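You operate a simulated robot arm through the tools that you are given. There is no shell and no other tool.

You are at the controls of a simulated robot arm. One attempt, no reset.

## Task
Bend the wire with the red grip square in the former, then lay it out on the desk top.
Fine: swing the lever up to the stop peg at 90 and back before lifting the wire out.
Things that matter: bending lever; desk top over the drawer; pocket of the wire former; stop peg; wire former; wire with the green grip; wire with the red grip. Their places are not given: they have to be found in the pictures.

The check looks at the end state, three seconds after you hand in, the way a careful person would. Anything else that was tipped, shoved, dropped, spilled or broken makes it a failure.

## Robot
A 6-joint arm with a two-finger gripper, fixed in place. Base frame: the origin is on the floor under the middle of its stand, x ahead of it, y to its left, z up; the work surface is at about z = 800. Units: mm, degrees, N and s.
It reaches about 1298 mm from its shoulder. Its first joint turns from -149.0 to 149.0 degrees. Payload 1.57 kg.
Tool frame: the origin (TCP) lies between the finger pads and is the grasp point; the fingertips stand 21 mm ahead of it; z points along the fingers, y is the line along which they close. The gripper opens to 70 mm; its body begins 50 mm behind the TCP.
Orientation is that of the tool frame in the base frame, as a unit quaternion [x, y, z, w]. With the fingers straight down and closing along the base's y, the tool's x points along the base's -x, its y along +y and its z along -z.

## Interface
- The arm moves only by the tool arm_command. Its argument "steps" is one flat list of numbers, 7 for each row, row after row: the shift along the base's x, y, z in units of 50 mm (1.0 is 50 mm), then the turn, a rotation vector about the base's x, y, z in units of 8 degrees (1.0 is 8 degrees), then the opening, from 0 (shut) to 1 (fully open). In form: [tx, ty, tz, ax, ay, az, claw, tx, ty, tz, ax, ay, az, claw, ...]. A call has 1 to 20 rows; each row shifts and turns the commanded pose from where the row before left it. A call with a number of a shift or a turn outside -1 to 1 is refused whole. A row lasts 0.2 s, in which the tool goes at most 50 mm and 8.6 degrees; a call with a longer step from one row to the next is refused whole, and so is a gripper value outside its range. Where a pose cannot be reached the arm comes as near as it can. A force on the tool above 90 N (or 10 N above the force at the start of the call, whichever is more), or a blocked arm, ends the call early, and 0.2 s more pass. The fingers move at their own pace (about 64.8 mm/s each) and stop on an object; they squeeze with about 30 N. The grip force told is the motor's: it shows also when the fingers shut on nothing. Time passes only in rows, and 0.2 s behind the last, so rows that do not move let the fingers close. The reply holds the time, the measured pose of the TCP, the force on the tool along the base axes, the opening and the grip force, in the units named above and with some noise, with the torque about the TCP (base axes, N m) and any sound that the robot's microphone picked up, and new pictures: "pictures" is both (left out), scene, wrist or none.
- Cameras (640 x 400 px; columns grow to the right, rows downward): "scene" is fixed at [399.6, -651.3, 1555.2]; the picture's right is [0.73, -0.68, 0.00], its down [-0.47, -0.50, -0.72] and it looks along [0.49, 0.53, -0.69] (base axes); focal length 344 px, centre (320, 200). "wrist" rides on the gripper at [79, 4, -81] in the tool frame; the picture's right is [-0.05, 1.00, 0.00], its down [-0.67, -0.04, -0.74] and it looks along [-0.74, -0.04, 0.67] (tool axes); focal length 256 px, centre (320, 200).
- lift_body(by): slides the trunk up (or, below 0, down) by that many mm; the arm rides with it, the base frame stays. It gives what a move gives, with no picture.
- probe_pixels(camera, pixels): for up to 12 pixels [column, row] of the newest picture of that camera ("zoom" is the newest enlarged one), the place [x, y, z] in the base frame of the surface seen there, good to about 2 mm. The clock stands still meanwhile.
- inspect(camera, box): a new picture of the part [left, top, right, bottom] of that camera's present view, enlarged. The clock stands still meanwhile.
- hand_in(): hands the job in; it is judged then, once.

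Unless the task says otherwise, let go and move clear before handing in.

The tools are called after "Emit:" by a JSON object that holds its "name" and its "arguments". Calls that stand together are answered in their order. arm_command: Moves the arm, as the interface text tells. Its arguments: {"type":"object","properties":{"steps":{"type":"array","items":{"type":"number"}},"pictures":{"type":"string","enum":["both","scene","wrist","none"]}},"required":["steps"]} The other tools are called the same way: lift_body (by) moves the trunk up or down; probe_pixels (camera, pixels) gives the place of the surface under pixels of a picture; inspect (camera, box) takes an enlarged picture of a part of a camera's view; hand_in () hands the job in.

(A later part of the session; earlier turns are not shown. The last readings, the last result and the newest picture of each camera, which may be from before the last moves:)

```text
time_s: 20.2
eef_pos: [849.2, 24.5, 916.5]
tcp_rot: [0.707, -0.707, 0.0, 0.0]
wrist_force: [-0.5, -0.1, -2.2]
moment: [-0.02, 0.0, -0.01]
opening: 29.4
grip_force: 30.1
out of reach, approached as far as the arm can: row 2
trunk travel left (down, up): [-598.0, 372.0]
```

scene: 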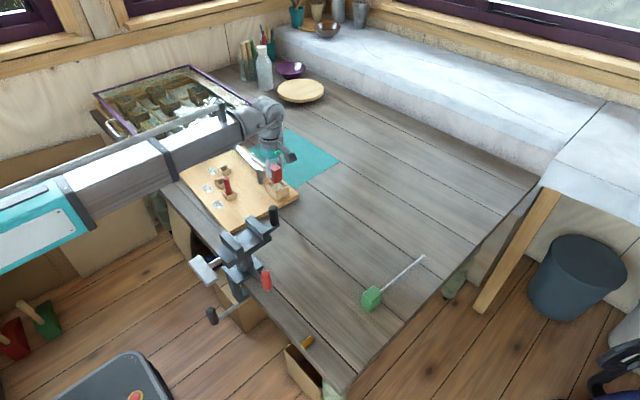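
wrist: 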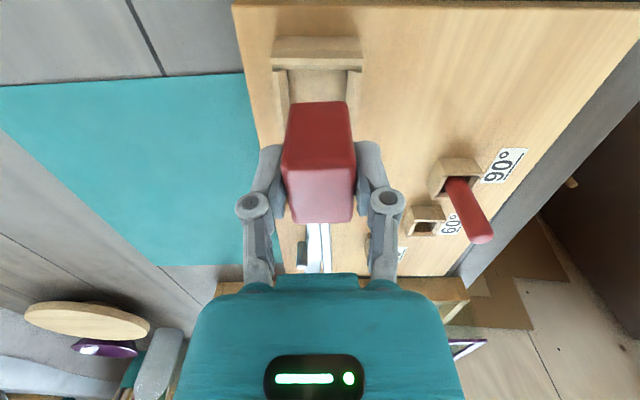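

The arm is at the bottom of its own range here, so I'll first raise the arm 50 mm and then lower the trunk by the same, giving me force-guarded downward travel.

Emit:
{"name": "arm_command", "arguments": {"steps": [0, 0, 0.5, 0, 0, 0, 0.1, 0, 0, 0.5, 0, 0, 0, 0.1, 0, 0, 0, 0, 0, 0, 0.1], "pictures": "none"}}

Emit:
{"name": "lift_body", "arguments": {"by": -60}}

Emit:
{"name": "arm_command", "arguments": {"steps": [0, 0, 0, 0, 0, 0, 0.1], "pictures": "both"}}

```text
time_s: 21.0
eef_pos: [849.4, 25.3, 916.1]
tcp_rot: [0.708, -0.707, 0.0, 0.001]
wrist_force: [0.6, -0.5, -1.2]
moment: [-0.03, -0.01, 0.01]
opening: 29.4
grip_force: 30.1
out of reach, approached as far as the arm can: row 1, 2
trunk travel left (down, up): [-598.0, 372.0]
```

```text
time_s: 21.8
eef_pos: [846.3, 24.2, 872.6]
tcp_rot: [-0.706, 0.708, -0.006, 0.005]
wrist_force: [-1.8, 2.3, 87.8]
moment: [-0.54, 0.4, -0.65]
opening: 34.7
grip_force: 30.2
trunk travel left (down, up): [-546.0, 424.0]
stopped: the force on the tool passed its limit at 113 N (the readings are from after the stop); the commanded pose is now the measured one
```

```text
time_s: 22.2
eef_pos: [845.9, 24.8, 873.3]
tcp_rot: [-0.706, 0.708, -0.007, 0.005]
wrist_force: [-1.9, 2.8, 96.5]
moment: [-0.78, 0.09, -0.89]
opening: 35.2
grip_force: 29.9
trunk travel left (down, up): [-546.0, 424.0]
```

scene: 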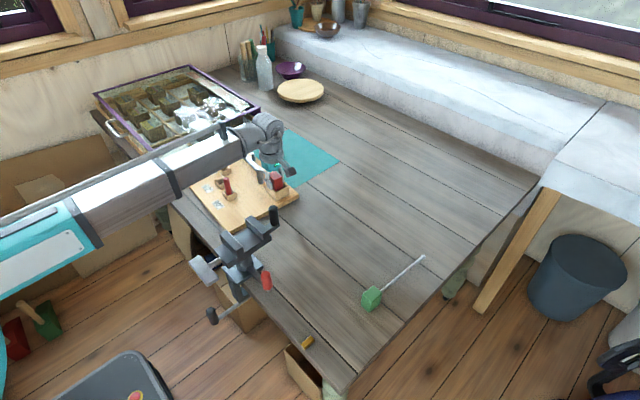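
wrist: 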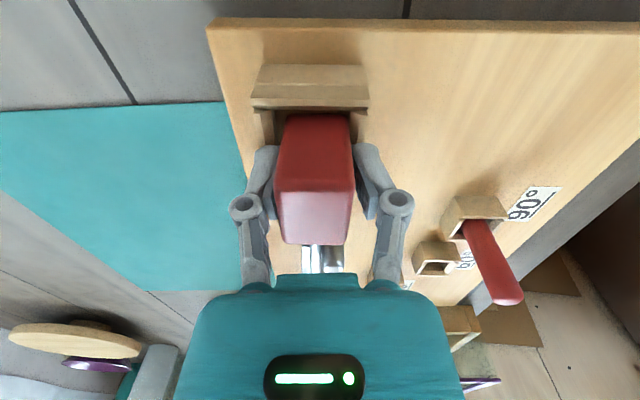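

My batching was a mistake: the arm cannot move vertically at all, so the trunk move pressed the fingertips on the pocket rim (z≈873, 96 N) though the block looks seated in the pocket. I'll relieve the force by raising the trunk a few mm.

Emit:
{"name": "lift_body", "arguments": {"by": 4}}

```text
time_s: 22.7
eef_pos: [848.2, 23.5, 874.3]
tcp_rot: [0.707, -0.707, 0.005, -0.005]
wrist_force: [-1.6, 1.5, 69.5]
moment: [-0.46, 1.63, -0.5]
opening: 30.5
grip_force: 29.9
trunk travel left (down, up): [-550.0, 420.0]
```

Force fell to 69 N and the opening is back to 30.5. I'll keep relieving.

Emit:
{"name": "lift_body", "arguments": {"by": 4}}

```text
time_s: 23.3
eef_pos: [849.1, 25.1, 874.1]
tcp_rot: [-0.707, 0.708, -0.003, 0.003]
wrist_force: [-10.9, -0.1, 17.1]
moment: [-0.02, 0.67, -0.11]
opening: 30.2
grip_force: 30.3
trunk travel left (down, up): [-554.0, 416.0]
```

Emit:
{"name": "arm_command", "arguments": {"steps": [0, 0, 0, 0, 0, 0, 0.1], "pictures": "both"}}

Emit:
{"name": "inspect", "arguments": {"camera": "scene", "box": [235, 120, 315, 210]}}

Emit:
{"name": "inspect", "arguments": {"camera": "wrist", "box": [220, 50, 420, 280]}}

```text
time_s: 23.7
eef_pos: [851.1, 24.6, 873.8]
tcp_rot: [0.707, -0.707, 0.003, -0.004]
wrist_force: [-8.6, 0.4, 12.2]
moment: [-0.02, 0.51, -0.07]
opening: 29.6
grip_force: 30.4
trunk travel left (down, up): [-554.0, 416.0]
```

scene: 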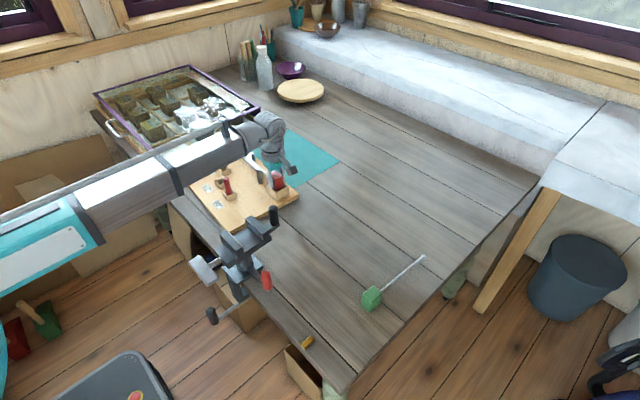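
wrist: 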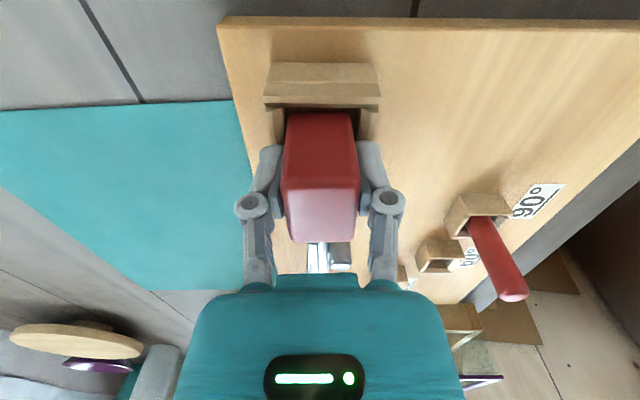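

```text
4.44 times, centred on (275, 165) of scene
```

zoom: 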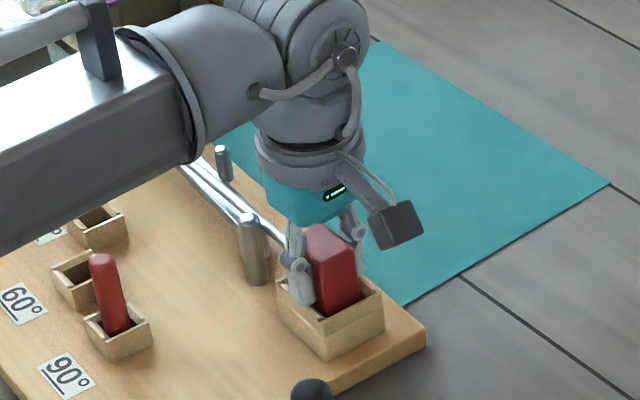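

```text
1.74 times, centred on (320, 165) of wrist
```

zoom: 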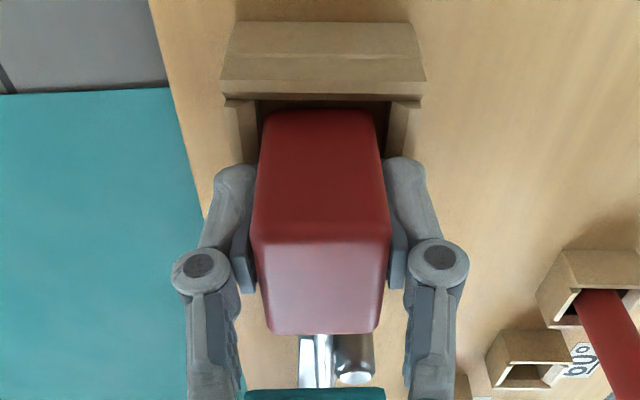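

The block is down in the pocket with the board unmoved (rim corners at the same pixels); residual force is 12 N. I'll raise 2 mm more before opening so the fingertips clear the rim.

Emit:
{"name": "lift_body", "arguments": {"by": 2}}

```text
time_s: 24.2
eef_pos: [852.4, 23.4, 875.7]
tcp_rot: [-0.707, 0.707, -0.004, 0.002]
wrist_force: [-5.1, -1.3, -2.3]
moment: [0.0, 0.23, -0.1]
opening: 29.7
grip_force: 30.0
trunk travel left (down, up): [-556.0, 414.0]
```

The vertical force is now just the weight, with −5 N sideways as TCP x≈852. I'll centre x by −2.5 mm and then open the fingers.

Emit:
{"name": "arm_command", "arguments": {"steps": [-0.05, 0, 0, 0, 0, 0, 0.1, 0, 0, 0, 0, 0, 0, 0.1], "pictures": "none"}}

```text
time_s: 24.8
eef_pos: [851.8, 24.9, 873.7]
tcp_rot: [0.707, -0.707, 0.003, -0.003]
wrist_force: [10.3, -1.7, 2.3]
moment: [0.25, -0.11, -0.79]
opening: 29.8
grip_force: 29.8
trunk travel left (down, up): [-556.0, 414.0]
```

The +10 N with −0.79 N·m about z shows the wire now touches the bending post, so I'll go back half of that and open the fingers.

Emit:
{"name": "arm_command", "arguments": {"steps": [0.03, 0, 0, 0, 0, 0, 0.1, 0, 0, 0, 0, 0, 0, 0.1, 0, 0, 0, 0, 0, 0, 0.5, 0, 0, 0, 0, 0, 0, 0.6, 0, 0, 0, 0, 0, 0, 0.75, 0, 0, 0, 0, 0, 0, 0.75], "pictures": "both"}}

Emit:
{"name": "inspect", "arguments": {"camera": "wrist", "box": [220, 50, 420, 280]}}

Emit:
{"name": "inspect", "arguments": {"camera": "scene", "box": [235, 120, 315, 210]}}

```text
time_s: 26.2
eef_pos: [851.6, 24.4, 874.8]
tcp_rot: [0.707, -0.707, 0.002, -0.003]
wrist_force: [0.3, 0.2, -0.5]
moment: [-0.03, 0.02, 0.04]
opening: 52.8
grip_force: 0.2
trunk travel left (down, up): [-556.0, 414.0]
```

scene: 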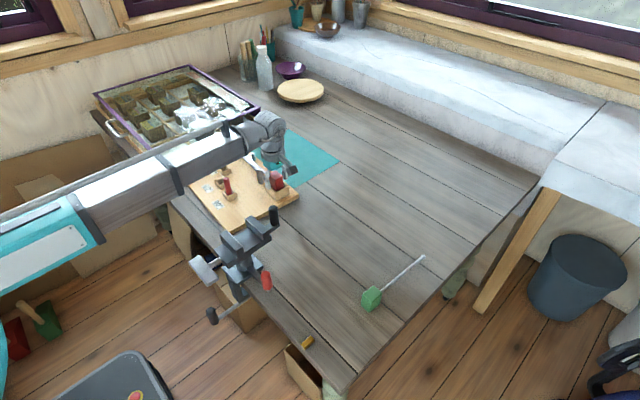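
wrist: 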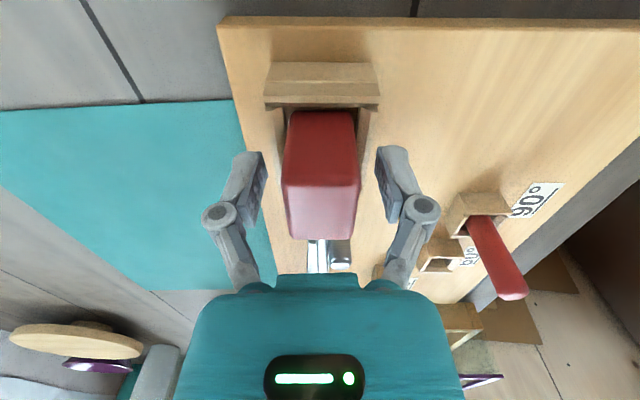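

```text
1.74 times, centred on (320, 165) of wrist
```

zoom: 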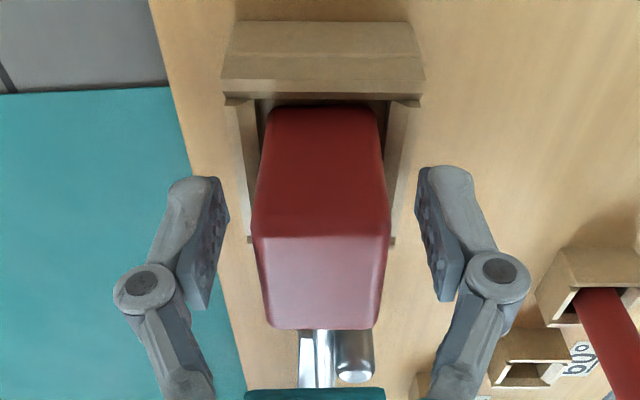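

```text
4.44 times, centred on (275, 165) of scene
```

zoom: 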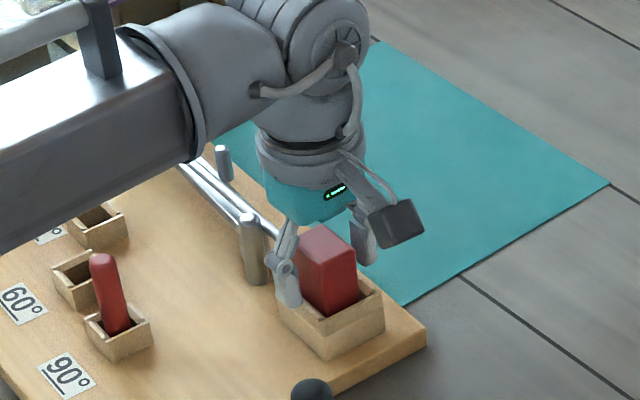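

The wire sits upright in the pocket, free of the fingers (force near zero). I'll raise the trunk clear and look at the lever handle.

Emit:
{"name": "lift_body", "arguments": {"by": 160}}

Emit:
{"name": "arm_command", "arguments": {"steps": [0, 0.2, 0, 0, 0, 0, 0.75, 0, 0.8, 0, 0, 0, 0, 1, 0, 0.8, 0, 0, 0, 0, 1, 0, 0.6, 0, 0, 0, 0, 1, 0, 0, 0, 0, 0, 0, 1], "pictures": "both"}}

Emit:
{"name": "inspect", "arguments": {"camera": "scene", "box": [220, 120, 320, 210]}}

```text
time_s: 28.0
eef_pos: [850.3, 25.4, 1034.6]
tcp_rot: [0.708, -0.707, 0.002, -0.002]
wrist_force: [-0.5, 0.1, 0.1]
moment: [-0.01, 0.02, 0.0]
opening: 52.3
grip_force: 0.1
trunk travel left (down, up): [-716.0, 254.0]
```

```text
time_s: 29.2
eef_pos: [851.0, 145.2, 1034.8]
tcp_rot: [-0.707, 0.708, -0.003, 0.002]
wrist_force: [0.7, 0.6, 0.5]
moment: [-0.02, 0.02, 0.0]
opening: 70.0
grip_force: 0.1
trunk travel left (down, up): [-716.0, 254.0]
```

scene: 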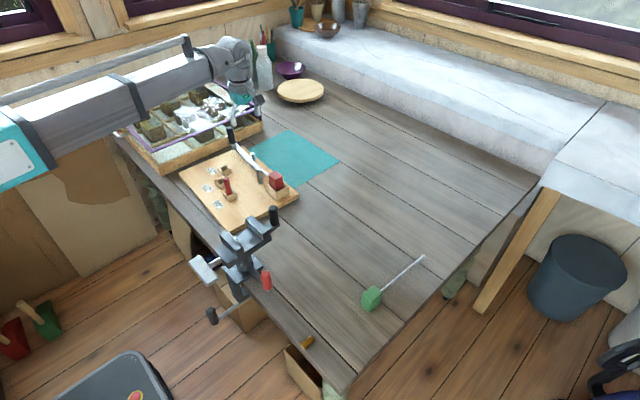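
wrist: 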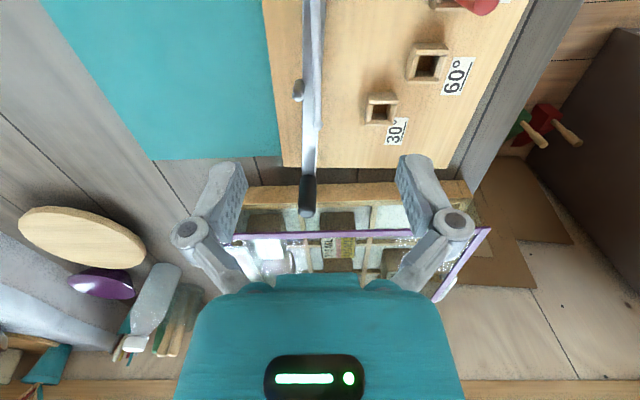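

```text
4.44 times, centred on (270, 165) of scene
```

zoom: 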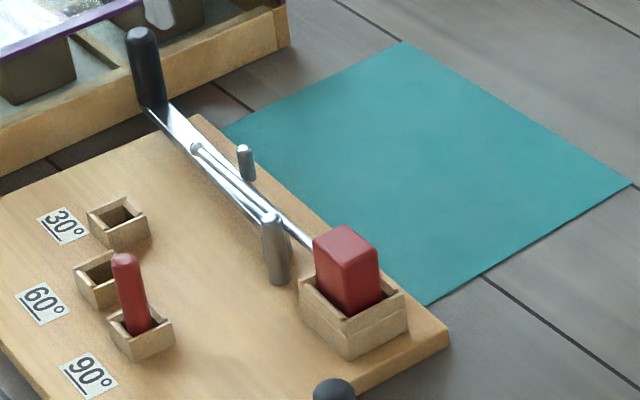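

The wire runs from the pocket past the bending post and inside the lever pin, as intended. Now I'll enlarge the lever and handle at (309,193) in the wrist view and probe it.

Emit:
{"name": "inspect", "arguments": {"camera": "wrist", "box": [240, 100, 380, 220]}}

```text
3.33 times, centred on (310, 160) of wrist
```

zoom: 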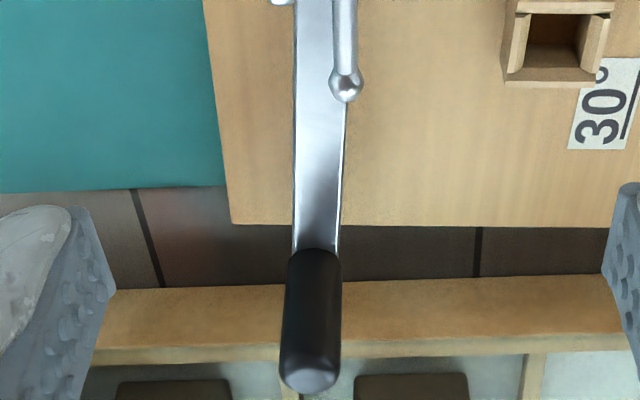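

Emit:
{"name": "probe_pixels", "arguments": {"camera": "zoom", "pixels": [[310, 380], [310, 360], [290, 340], [312, 330], [334, 340], [314, 270], [290, 270], [338, 270], [316, 235], [298, 160], [343, 160], [345, 85]]}}

Emit:
{"name": "inspect", "arguments": {"camera": "wrist", "box": [260, 0, 360, 110]}}

```text
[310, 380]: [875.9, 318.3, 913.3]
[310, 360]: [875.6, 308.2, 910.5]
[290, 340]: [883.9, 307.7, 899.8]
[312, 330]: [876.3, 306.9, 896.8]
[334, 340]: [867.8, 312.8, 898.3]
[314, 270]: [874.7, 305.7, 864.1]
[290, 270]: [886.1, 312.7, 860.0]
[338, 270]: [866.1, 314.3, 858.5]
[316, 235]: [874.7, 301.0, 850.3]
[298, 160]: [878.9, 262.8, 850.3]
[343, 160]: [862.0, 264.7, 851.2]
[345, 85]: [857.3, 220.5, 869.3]
```

```text
3.64 times, centred on (310, 55) of wrist
```

zoom: 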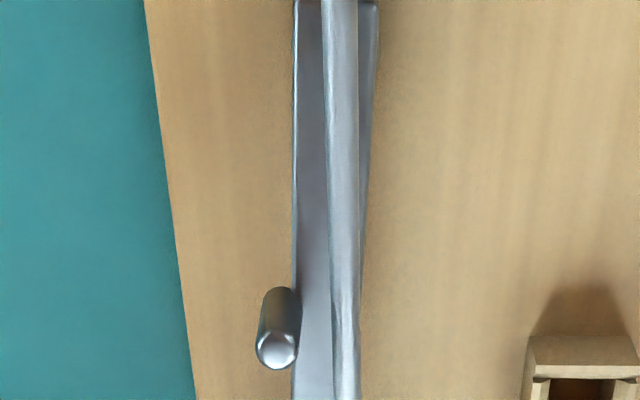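

The handle's axis is at about (875.5,316) with radius ≈9.5 and z 855–914; the bar lies at z≈850 tilted about 5°. To find the pivot I'll move the tool back in y for an unobstructed view of the hub.

Emit:
{"name": "arm_command", "arguments": {"steps": [0, -0.9, 0, 0, 0, 0, 1, 0, -0.9, 0, 0, 0, 0, 1, 0, 0, 0, 0, 0, 0, 1], "pictures": "wrist"}}

Emit:
{"name": "inspect", "arguments": {"camera": "wrist", "box": [250, 50, 400, 220]}}

```text
time_s: 30.0
eef_pos: [851.3, 54.5, 1035.5]
tcp_rot: [-0.707, 0.708, -0.003, 0.002]
wrist_force: [-0.7, -0.7, -0.6]
moment: [-0.03, 0.02, 0.0]
opening: 69.8
grip_force: 0.0
trunk travel left (down, up): [-716.0, 254.0]
```

wrist: 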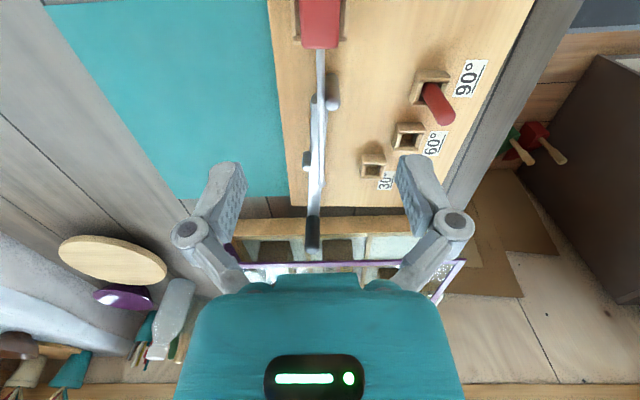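

```text
2.35 times, centred on (325, 135) of wrist
```

zoom: 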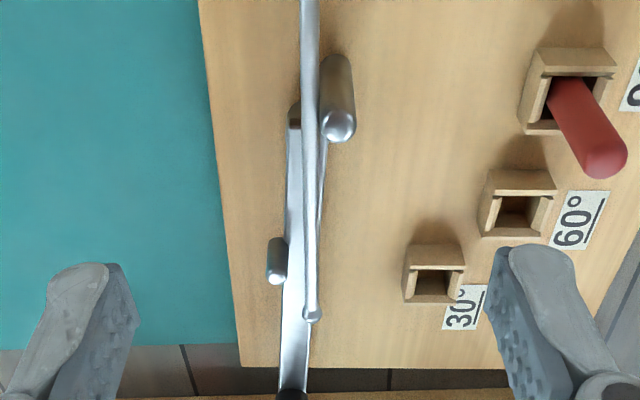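

Emit:
{"name": "inspect", "arguments": {"camera": "wrist", "box": [295, 60, 355, 130]}}

Emit:
{"name": "probe_pixels", "arguments": {"camera": "wrist", "pixels": [[317, 100], [317, 110], [320, 92], [331, 101], [331, 80], [336, 92], [319, 170], [310, 158], [440, 108], [425, 90], [430, 75], [372, 168]]}}

```text
5.71 times, centred on (325, 95) of wrist
```

zoom: 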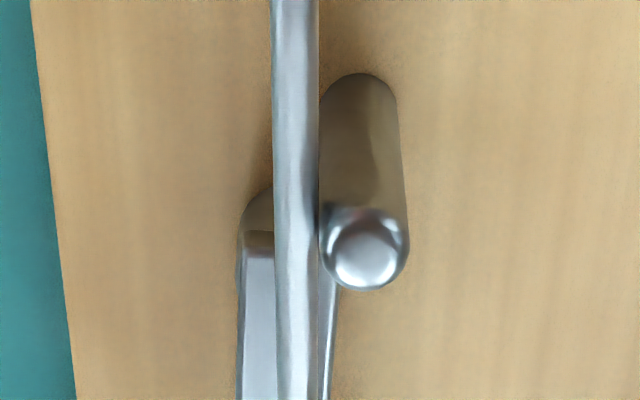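

```text
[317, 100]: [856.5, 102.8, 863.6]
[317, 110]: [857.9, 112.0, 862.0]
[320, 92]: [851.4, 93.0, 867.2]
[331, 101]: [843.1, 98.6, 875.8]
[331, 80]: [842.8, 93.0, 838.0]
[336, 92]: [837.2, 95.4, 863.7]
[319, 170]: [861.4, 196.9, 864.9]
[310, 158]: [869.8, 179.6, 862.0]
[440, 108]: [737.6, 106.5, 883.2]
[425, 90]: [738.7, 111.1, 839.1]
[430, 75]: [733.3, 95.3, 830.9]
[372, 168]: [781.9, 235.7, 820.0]
```

Emit:
{"name": "probe_pixels", "arguments": {"camera": "zoom", "pixels": [[257, 256], [257, 240], [257, 205], [257, 300], [240, 330], [327, 330], [245, 225], [270, 192], [363, 258], [363, 140], [326, 140], [398, 140]]}}

```text
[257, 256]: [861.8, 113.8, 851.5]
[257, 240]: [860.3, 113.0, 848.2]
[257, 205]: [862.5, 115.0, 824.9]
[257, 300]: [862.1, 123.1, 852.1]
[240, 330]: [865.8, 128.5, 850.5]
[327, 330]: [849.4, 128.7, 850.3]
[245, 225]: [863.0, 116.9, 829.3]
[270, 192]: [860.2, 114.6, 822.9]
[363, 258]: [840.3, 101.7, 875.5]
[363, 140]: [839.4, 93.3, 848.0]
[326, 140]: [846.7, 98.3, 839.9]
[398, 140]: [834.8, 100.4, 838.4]
```

The hub/pivot lies near (857,122), so the handle's radius is about 195 mm at a start angle of 84.5°. I'll move over the handle at safe height, then rehearse the arc in the air to check reach before gripping.

Emit:
{"name": "arm_command", "arguments": {"steps": [0.081, 0.87, 0, 0, 0, 0, 1, 0.081, 0.87, 0, 0, 0, 0, 1, 0.081, 0.87, 0, 0, 0, 0, 1, 0.081, 0.87, 0, 0, 0, 0, 1, 0.081, 0.87, 0, 0, 0, 0, 1, 0.081, 0.87, 0, 0, 0, 0, 1, 0, 0, 0, 0, 0, 0, 1], "pictures": "both"}}

```text
time_s: 31.6
eef_pos: [874.5, 317.6, 1034.1]
tcp_rot: [-0.706, 0.708, -0.002, 0.002]
wrist_force: [-1.1, -0.4, -0.8]
moment: [-0.01, 0.01, 0.01]
opening: 70.2
grip_force: 0.0
trunk travel left (down, up): [-716.0, 254.0]
```

scene: 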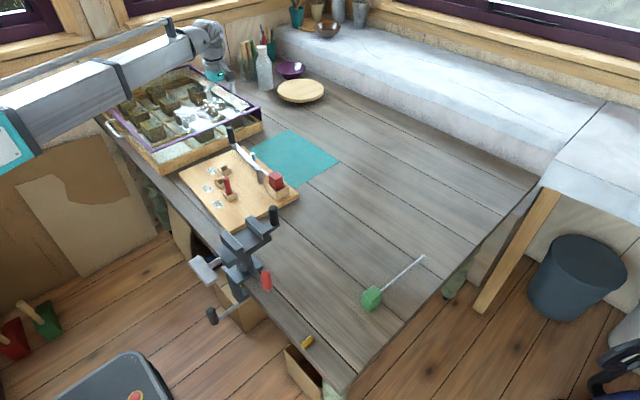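
wrist: 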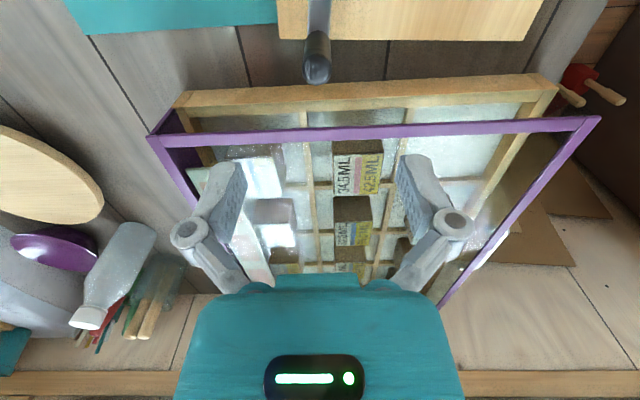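

The tray with its purple-framed lid is near the handle. I'll probe the lid's near edge to check clearance for the gripper before coming down.

Emit:
{"name": "probe_pixels", "arguments": {"camera": "wrist", "pixels": [[160, 125], [300, 132], [420, 128], [580, 122], [340, 100], [250, 105], [440, 92], [150, 142], [200, 160], [317, 72], [317, 45], [320, 60]]}}

Emit:
{"name": "inspect", "arguments": {"camera": "wrist", "box": [270, 10, 370, 110]}}

```text
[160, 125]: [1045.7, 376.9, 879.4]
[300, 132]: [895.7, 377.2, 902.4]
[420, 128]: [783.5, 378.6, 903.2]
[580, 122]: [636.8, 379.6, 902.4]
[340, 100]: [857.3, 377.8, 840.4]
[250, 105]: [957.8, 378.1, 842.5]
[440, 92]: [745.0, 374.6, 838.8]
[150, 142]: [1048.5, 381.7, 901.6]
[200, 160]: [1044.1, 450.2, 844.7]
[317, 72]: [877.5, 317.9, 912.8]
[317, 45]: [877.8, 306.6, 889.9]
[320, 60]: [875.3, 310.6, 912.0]
```

```text
4.00 times, centred on (320, 60) of wrist
```

zoom: 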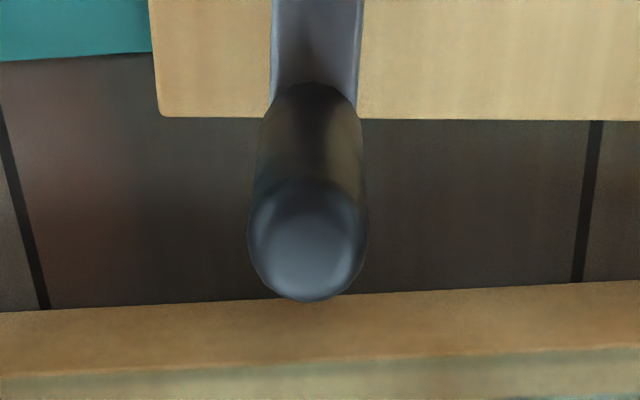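

The lid edge is at y≈377, z≈902, leaving about 60 mm to the handle at (876,316). I'll rehearse the full arc with the turning tool here in the air to check reach.

Emit:
{"name": "arm_command", "arguments": {"steps": [-0.5322, 0.0154, 0, 0, 0, 0.9766, 1, -0.5296, -0.0572, 0, 0, 0, 0.9766, 1, -0.5168, -0.1288, 0, 0, 0, 0.9766, 1, -0.4944, -0.1976, 0, 0, 0, 0.9766, 1, -0.4628, -0.2632, 0, 0, 0, 0.9766, 1, -0.423, -0.3234, 0, 0, 0, 0.9766, 1, -0.375, -0.3782, 0, 0, 0, 0.9766, 1, -0.3202, -0.4254, 0, 0, 0, 0.9766, 1, -0.2594, -0.465, 0, 0, 0, 0.9766, 1, -0.1936, -0.4962, 0, 0, 0, 0.9766, 1, -0.1246, -0.5178, 0, 0, 0, 0.9766, 1, -0.0528, -0.5298, 0, 0, 0, 0.9766, 1], "pictures": "both"}}

```text
time_s: 34.2
eef_pos: [660.9, 126.5, 1034.9]
tcp_rot: [0.999, 0.033, -0.001, -0.004]
wrist_force: [-0.4, -0.4, -0.5]
moment: [0.01, 0.03, 0.0]
opening: 70.1
grip_force: 0.2
trunk travel left (down, up): [-716.0, 254.0]
```

scene: 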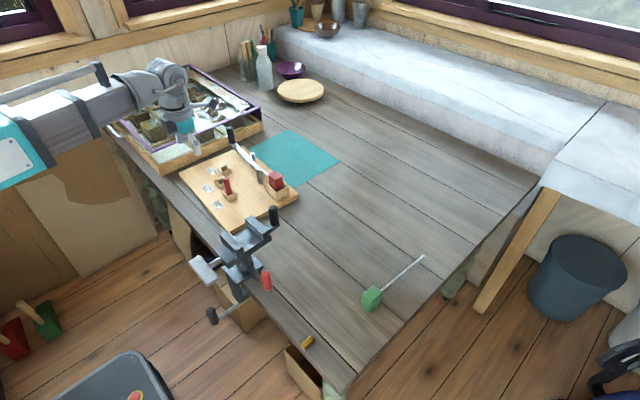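
wrist: 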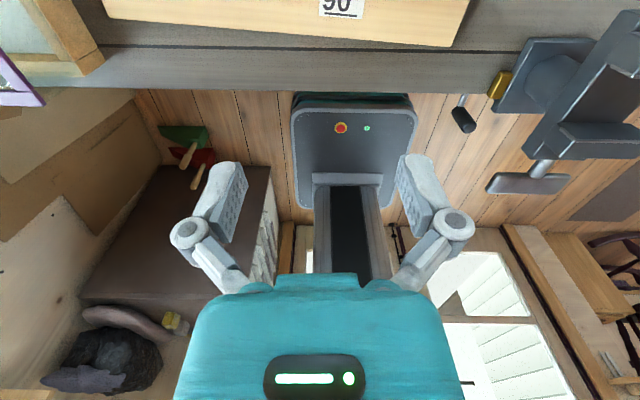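

The whole arc is reachable with the tool turning along. I'll retrace it in reverse to the handle.

Emit:
{"name": "arm_command", "arguments": {"steps": [0.0528, 0.5298, 0, 0, 0, -0.9766, 1, 0.1246, 0.5178, 0, 0, 0, -0.9766, 1, 0.1936, 0.4962, 0, 0, 0, -0.9766, 1, 0.2594, 0.465, 0, 0, 0, -0.9766, 1, 0.3202, 0.4254, 0, 0, 0, -0.9766, 1, 0.375, 0.3782, 0, 0, 0, -0.9766, 1, 0.423, 0.3234, 0, 0, 0, -0.9766, 1, 0.4628, 0.2632, 0, 0, 0, -0.9766, 1, 0.4944, 0.1976, 0, 0, 0, -0.9766, 1, 0.5168, 0.1288, 0, 0, 0, -0.9766, 1, 0.5296, 0.0572, 0, 0, 0, -0.9766, 1, 0.5322, -0.0154, 0, 0, 0, -0.9766, 1, 0, 0, 0, 0, 0, 0, 1], "pictures": "wrist"}}

```text
time_s: 37.0
eef_pos: [874.8, 316.3, 1033.6]
tcp_rot: [-0.706, 0.708, -0.003, 0.002]
wrist_force: [-0.1, 0.7, -0.4]
moment: [0.02, 0.02, 0.04]
opening: 70.1
grip_force: 0.1
trunk travel left (down, up): [-716.0, 254.0]
```

wrist: 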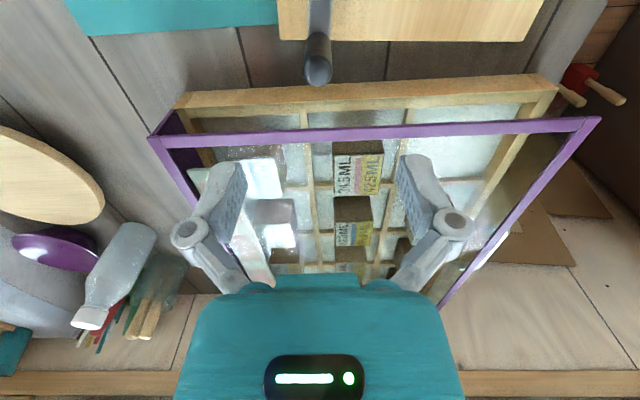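

I'm back over the handle. I'll lower 110 mm first so the fingers straddle the handle's top, and look.

Emit:
{"name": "lift_body", "arguments": {"by": -110}}

Emit:
{"name": "arm_command", "arguments": {"steps": [0, 0, 0, 0, 0, 0, 1], "pictures": "both"}}

```text
time_s: 38.4
eef_pos: [874.7, 314.7, 924.8]
tcp_rot: [-0.707, 0.707, -0.002, 0.002]
wrist_force: [0.4, -0.8, 0.9]
moment: [-0.04, -0.02, 0.0]
opening: 70.1
grip_force: 0.0
trunk travel left (down, up): [-606.0, 364.0]
```

```text
time_s: 38.8
eef_pos: [876.1, 315.8, 924.7]
tcp_rot: [0.707, -0.707, 0.003, -0.002]
wrist_force: [0.0, -0.1, 0.1]
moment: [0.0, 0.0, -0.02]
opening: 70.1
grip_force: 0.0
trunk travel left (down, up): [-606.0, 364.0]
```

scene: 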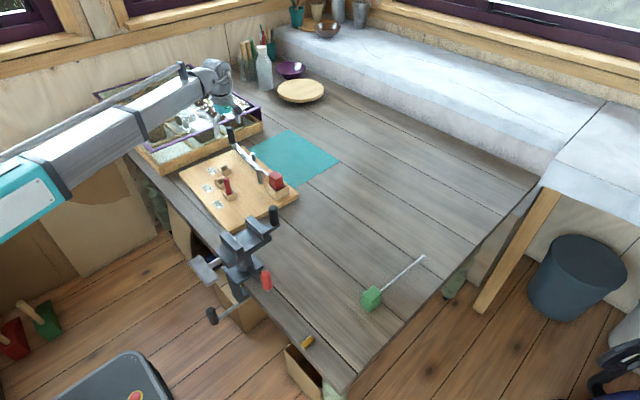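
wrist: 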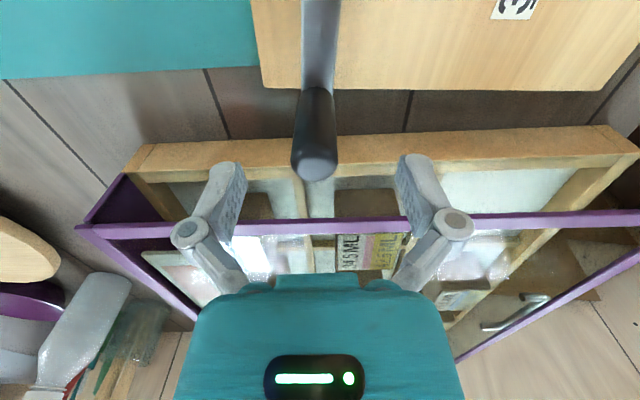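

The handle's top at (316,163) lies centred between the fingers. I'll lower another 39 mm to TCP z≈886.

Emit:
{"name": "lift_body", "arguments": {"by": -39}}

Emit:
{"name": "arm_command", "arguments": {"steps": [0, 0, 0, 0, 0, 0, 1], "pictures": "both"}}

Emit:
{"name": "inspect", "arguments": {"camera": "scene", "box": [190, 70, 290, 170]}}

```text
time_s: 39.7
eef_pos: [874.2, 315.7, 885.2]
tcp_rot: [0.708, -0.707, 0.002, -0.003]
wrist_force: [0.0, -0.7, 0.1]
moment: [-0.05, -0.01, -0.01]
opening: 70.0
grip_force: 0.1
trunk travel left (down, up): [-567.0, 403.0]
```

```text
time_s: 40.1
eef_pos: [875.1, 316.2, 886.7]
tcp_rot: [0.707, -0.707, 0.003, -0.002]
wrist_force: [0.1, 0.0, 0.8]
moment: [0.0, 0.01, 0.0]
opening: 70.0
grip_force: 0.1
trunk travel left (down, up): [-567.0, 403.0]
```

scene: 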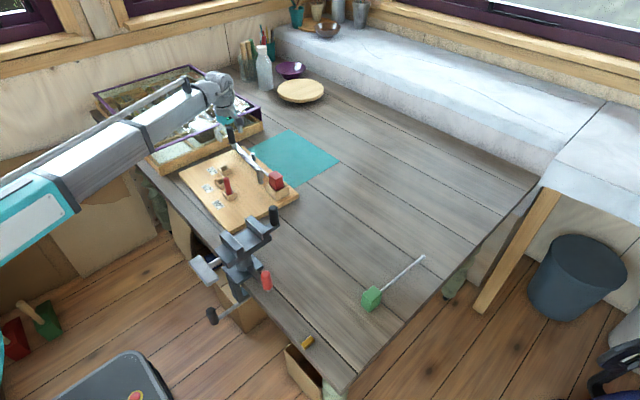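
wrist: 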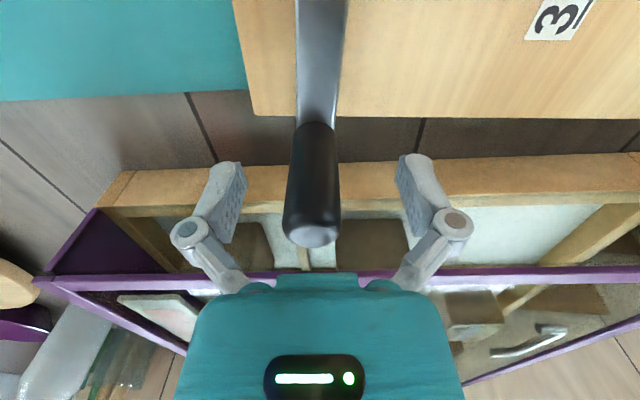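

```text
4.00 times, centred on (240, 120) of scene
```

zoom: 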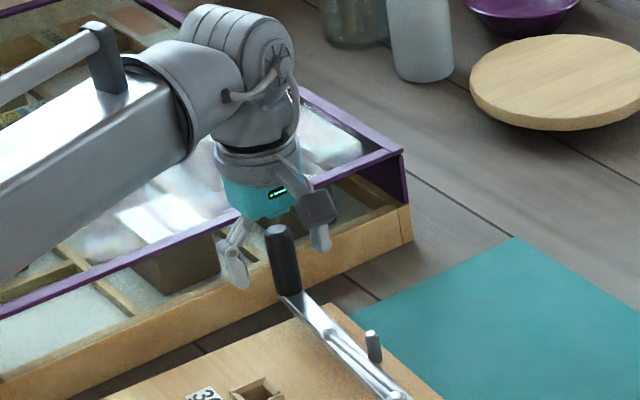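

The handle is between the fingers, about 2.5 mm toward +x of centre (313 vs 320). I'll correct by +2.4 mm and close on it.

Emit:
{"name": "arm_command", "arguments": {"steps": [0.048, 0, 0, 0, 0, 0, 1, 0, 0, 0, 0, 0, 0, 0.5, 0, 0, 0, 0, 0, 0, 0.3, 0, 0, 0, 0, 0, 0, 0.1, 0, 0, 0, 0, 0, 0, 0, 0, 0, 0, 0, 0, 0, 0], "pictures": "wrist"}}

```text
time_s: 41.5
eef_pos: [877.3, 317.0, 886.5]
tcp_rot: [0.707, -0.707, 0.002, -0.002]
wrist_force: [0.0, 0.2, 0.4]
moment: [0.08, 0.01, 0.0]
opening: 23.5
grip_force: 30.0
trunk travel left (down, up): [-567.0, 403.0]
```

wrist: 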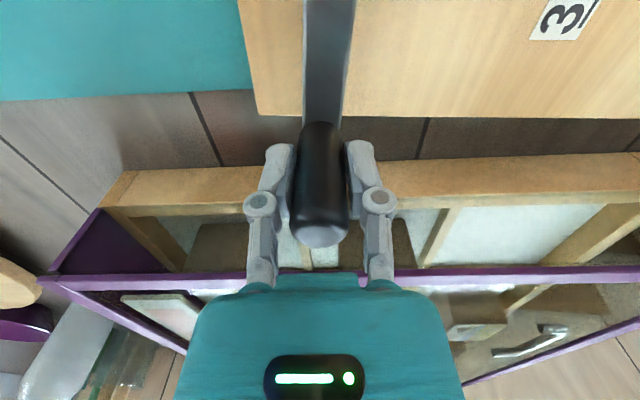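

The handle is held (23.5 mm, 30 N). I'll begin the swing slowly with about 23° of arc and watch the force.

Emit:
{"name": "arm_command", "arguments": {"steps": [-0.2661, 0.0105, 0, 0, 0, 0.4883, 0, -0.2661, 0.006, 0, 0, 0, 0.4883, 0, -0.2648, -0.025, 0, 0, 0, 0.4883, 0, -0.2648, -0.03, 0, 0, 0, 0.4883, 0, -0.2584, -0.0622, 0, 0, 0, 0.4883, 0, -0.2584, -0.0644, 0, 0, 0, 0.4883, 0], "pictures": "both"}}

```text
time_s: 42.9
eef_pos: [799.1, 307.3, 887.2]
tcp_rot: [0.836, -0.548, 0.002, -0.003]
wrist_force: [-2.1, 6.2, 0.8]
moment: [0.46, 0.0, -0.12]
opening: 23.5
grip_force: 29.0
trunk travel left (down, up): [-567.0, 403.0]
```

scene: 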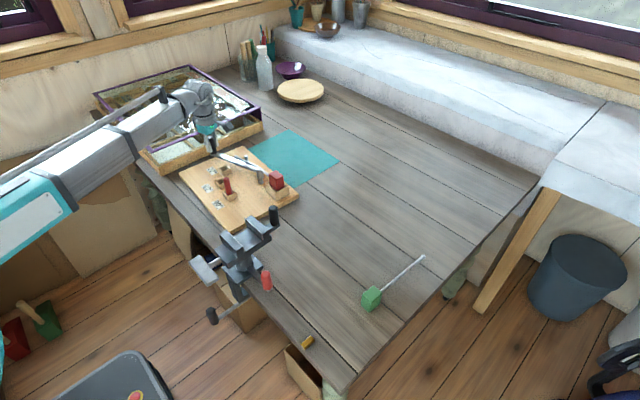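
wrist: 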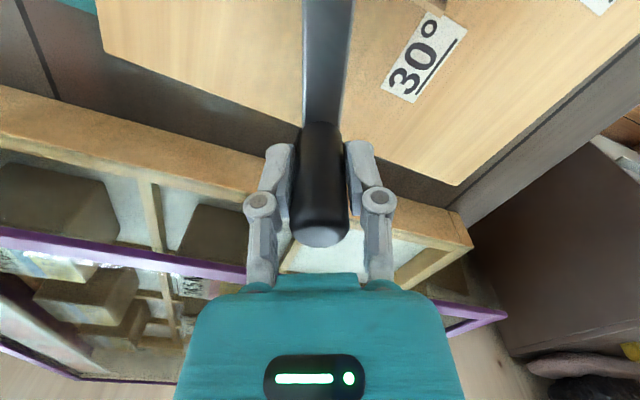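

The lever follows with only about 6 N and the handle stays in the fingers near (320,180). I'll go on with the next 23° of arc.

Emit:
{"name": "arm_command", "arguments": {"steps": [-0.2472, -0.094, 0, 0, 0, 0.4883, 0, -0.2472, -0.1036, 0, 0, 0, 0.4883, 0, -0.2314, -0.1266, 0, 0, 0, 0.4883, 0, -0.2314, -0.1366, 0, 0, 0, 0.4883, 0, -0.2115, -0.1572, 0, 0, 0, 0.4883, 0, -0.2115, -0.1662, 0, 0, 0, 0.4883, 0], "pictures": "both"}}

```text
time_s: 44.3
eef_pos: [728.9, 268.8, 884.9]
tcp_rot: [0.93, -0.367, 0.002, -0.003]
wrist_force: [-6.0, 5.7, 0.1]
moment: [0.21, 0.01, -0.13]
opening: 23.5
grip_force: 30.4
trunk travel left (down, up): [-567.0, 403.0]
```

scene: 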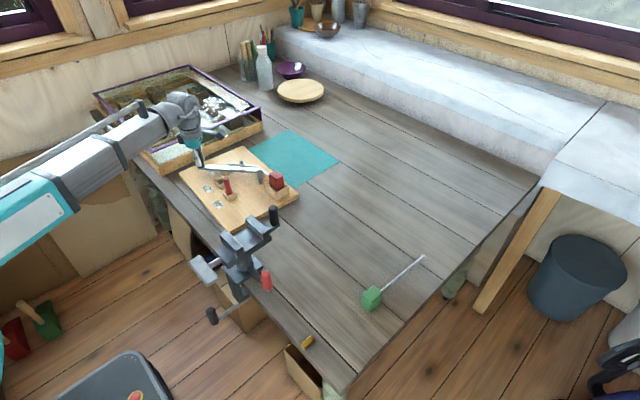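
wrist: 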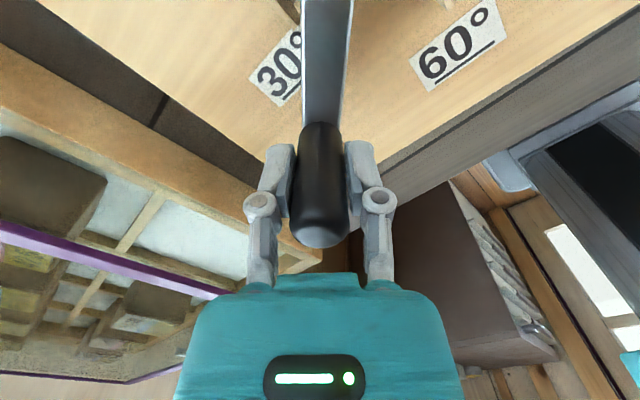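

Force is about 8 N, directed outward, with the handle still well held. I'll check the wire and bar in an enlargement, then go on.

Emit:
{"name": "inspect", "arguments": {"camera": "scene", "box": [180, 120, 310, 220]}}

Emit:
{"name": "arm_command", "arguments": {"steps": [-0.1875, -0.185, 0, 0, 0, 0.4883, 0, -0.1875, -0.1932, 0, 0, 0, 0.4883, 0, -0.1601, -0.2087, 0, 0, 0, 0.4883, 0, -0.1601, -0.2167, 0, 0, 0, 0.4883, 0, -0.1297, -0.229, 0, 0, 0, 0.4883, 0, -0.1297, -0.236, 0, 0, 0, 0.4883, 0], "pictures": "both"}}

Emit:
{"name": "inspect", "arguments": {"camera": "scene", "box": [180, 120, 310, 220]}}

```text
4.00 times, centred on (245, 170) of scene
```

zoom: 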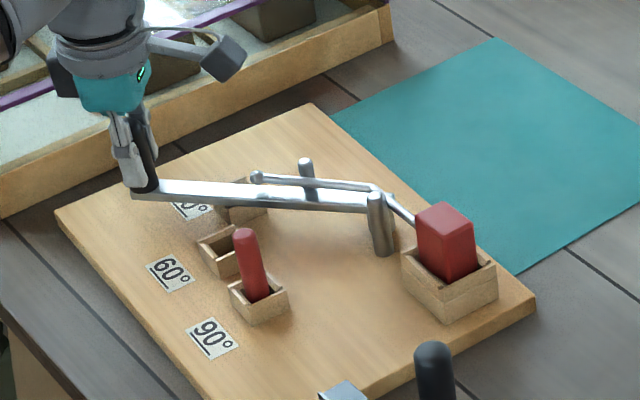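

```text
time_s: 45.7
eef_pos: [681.5, 205.1, 885.5]
tcp_rot: [0.985, -0.171, 0.002, -0.002]
wrist_force: [-2.8, 1.3, -0.5]
moment: [0.03, -0.25, -0.11]
opening: 23.6
grip_force: 29.8
trunk travel left (down, up): [-567.0, 403.0]
```

scene: 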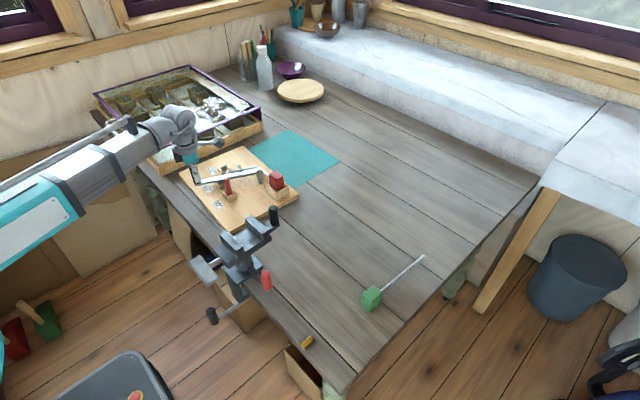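
wrist: 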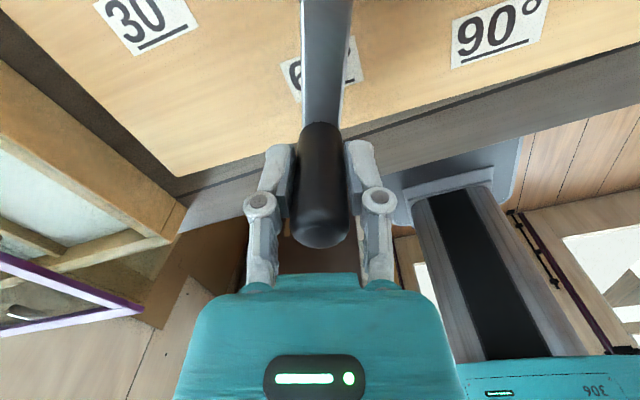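

```text
4.00 times, centred on (245, 170) of scene
```

zoom: 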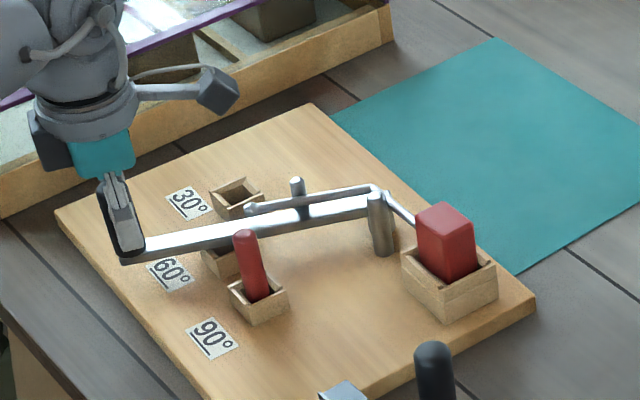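

The wire is bending round the post and the lever is close to the peg. I'll do the next 15° and then approach the peg in small steps.

Emit:
{"name": "arm_command", "arguments": {"steps": [-0.1, -0.245, 0, 0, 0, 0.4883, 0, -0.0936, -0.2512, 0, 0, 0, 0.4883, 0, -0.066, -0.2565, 0, 0, 0, 0.4883, 0, -0.0586, -0.2613, 0, 0, 0, 0.4883, 0], "pictures": "both"}}

Emit:
{"name": "inspect", "arguments": {"camera": "scene", "box": [180, 120, 310, 220]}}

```text
time_s: 46.7
eef_pos: [666.4, 154.4, 886.9]
tcp_rot: [0.999, -0.035, 0.001, -0.004]
wrist_force: [1.6, -0.5, 1.3]
moment: [0.16, -0.02, -0.13]
opening: 23.4
grip_force: 30.3
trunk travel left (down, up): [-567.0, 403.0]
```

scene: 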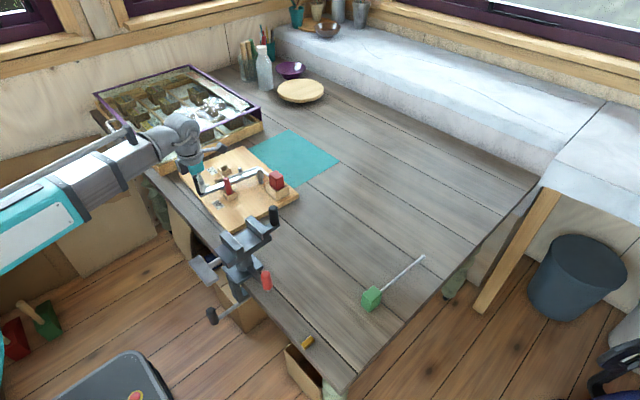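
wrist: 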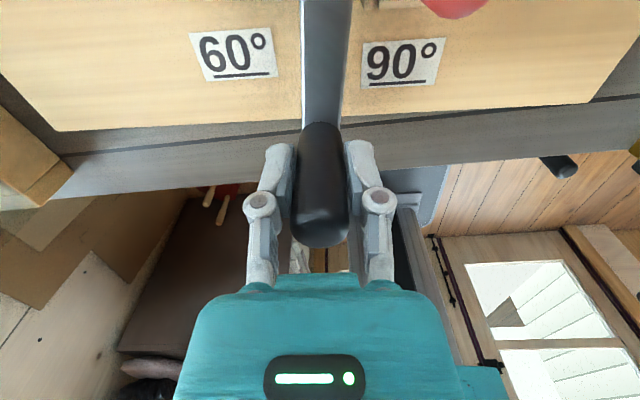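

```text
4.00 times, centred on (245, 170) of scene
```

zoom: 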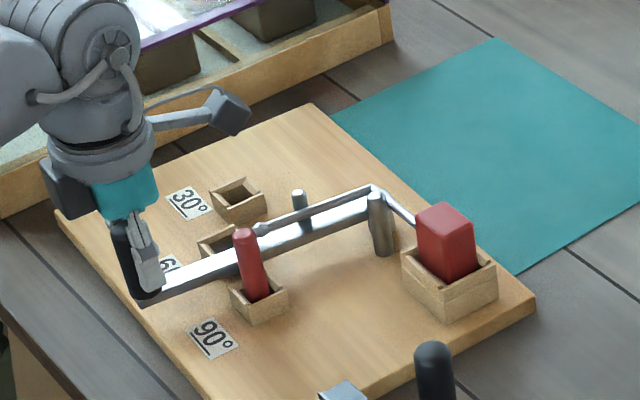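

The bar is close to the red peg. I'll advance in about 2° steps to touch it.

Emit:
{"name": "arm_command", "arguments": {"steps": [-0.018, -0.132, 0, 0, 0, 0.244, 0, -0.0145, -0.1325, 0, 0, 0, 0.244, 0], "pictures": "both"}}

Emit:
{"name": "inspect", "arguments": {"camera": "scene", "box": [190, 140, 280, 210]}}

```text
time_s: 47.3
eef_pos: [664.3, 140.6, 886.2]
tcp_rot: [1.0, -0.001, 0.001, -0.003]
wrist_force: [4.3, 0.7, 3.5]
moment: [0.08, -0.18, 0.09]
opening: 23.4
grip_force: 29.8
trunk travel left (down, up): [-567.0, 403.0]
```

scene: 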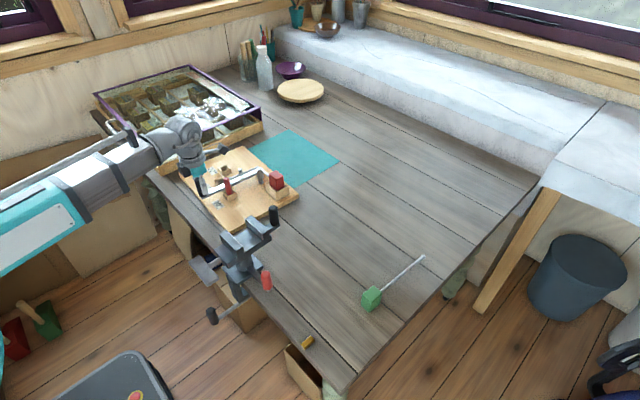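
wrist: 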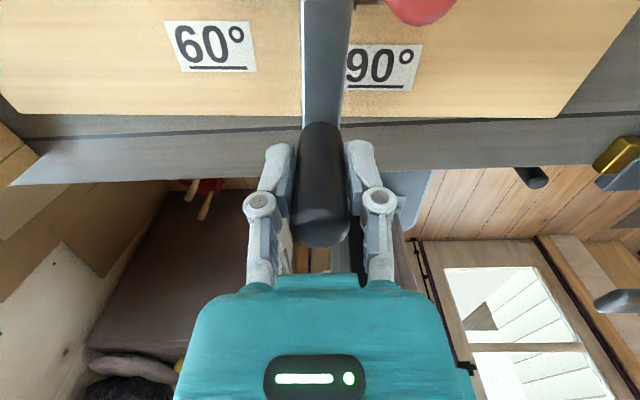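

```text
5.71 times, centred on (235, 175) of scene
```

zoom: 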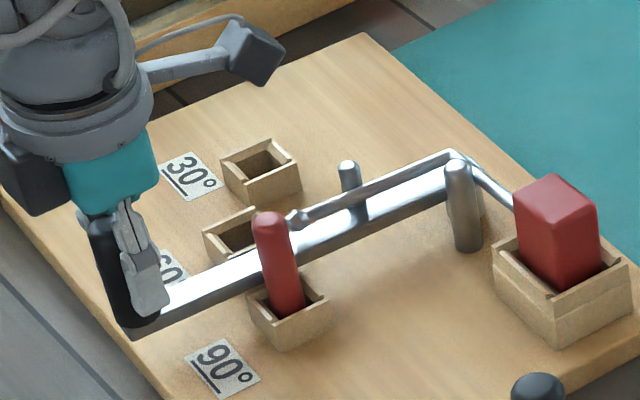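

There is still a gap between the bar's edge (350,20) and the peg (388,10) in the wrist view. Continuing about 4° more.

Emit:
{"name": "arm_command", "arguments": {"steps": [-0.0115, -0.1327, 0, 0, 0, 0.244, 0, -0.0085, -0.1326, 0, 0, 0, 0.244, 0], "pictures": "both"}}

Emit:
{"name": "inspect", "arguments": {"camera": "scene", "box": [190, 140, 280, 210]}}

```text
time_s: 47.9
eef_pos: [663.0, 129.4, 885.4]
tcp_rot: [0.999, 0.034, 0.0, -0.005]
wrist_force: [2.6, 11.4, 2.4]
moment: [0.24, -0.36, 0.12]
opening: 23.6
grip_force: 29.8
trunk travel left (down, up): [-567.0, 403.0]
```

scene: 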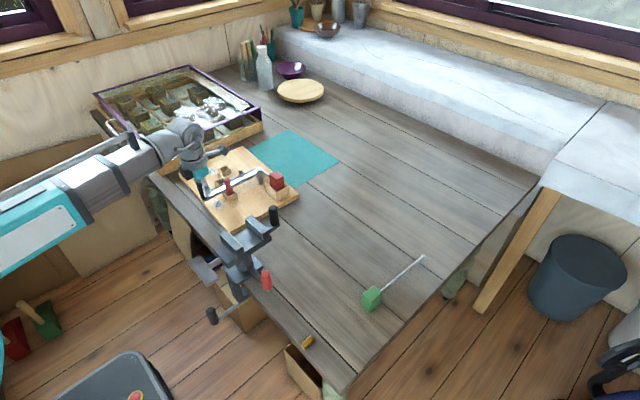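
wrist: 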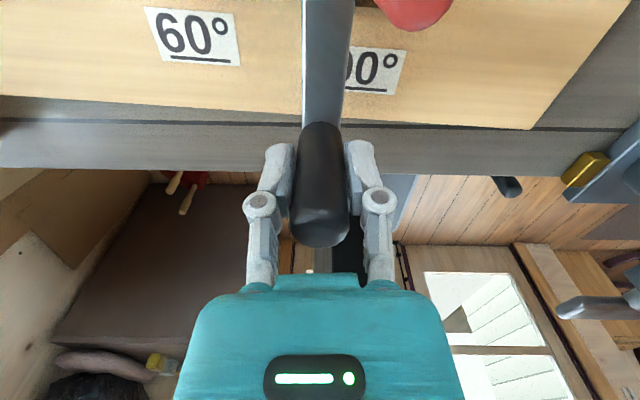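

```text
5.71 times, centred on (235, 175) of scene
```

zoom: 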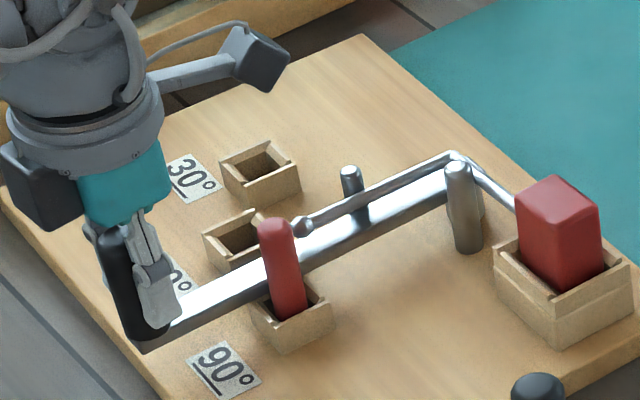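

Force y rose to 11 N, so the bar has reached the peg. I'll press about 1° further to make sure it is firmly at the stop, watching the force.

Emit:
{"name": "arm_command", "arguments": {"steps": [-0.003, -0.045, 0, 0, 0, 0.08, 0, 0, 0, 0, 0, 0, 0, 0], "pictures": "wrist"}}

Emit:
{"name": "inspect", "arguments": {"camera": "scene", "box": [190, 140, 280, 210]}}

```text
time_s: 48.5
eef_pos: [662.1, 127.6, 885.6]
tcp_rot: [0.999, 0.036, 0.0, -0.002]
wrist_force: [1.7, 8.6, 2.8]
moment: [0.13, -0.31, 0.09]
opening: 23.4
grip_force: 29.9
trunk travel left (down, up): [-567.0, 403.0]
```

wrist: 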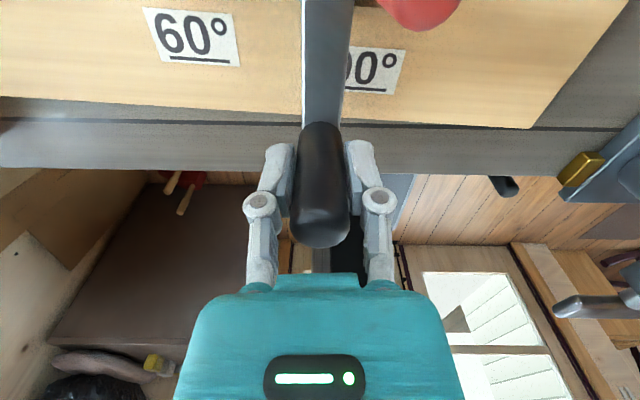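

```text
5.71 times, centred on (235, 175) of scene
```

zoom: 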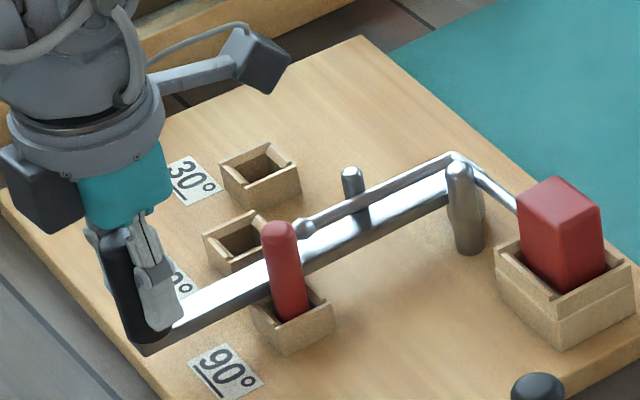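

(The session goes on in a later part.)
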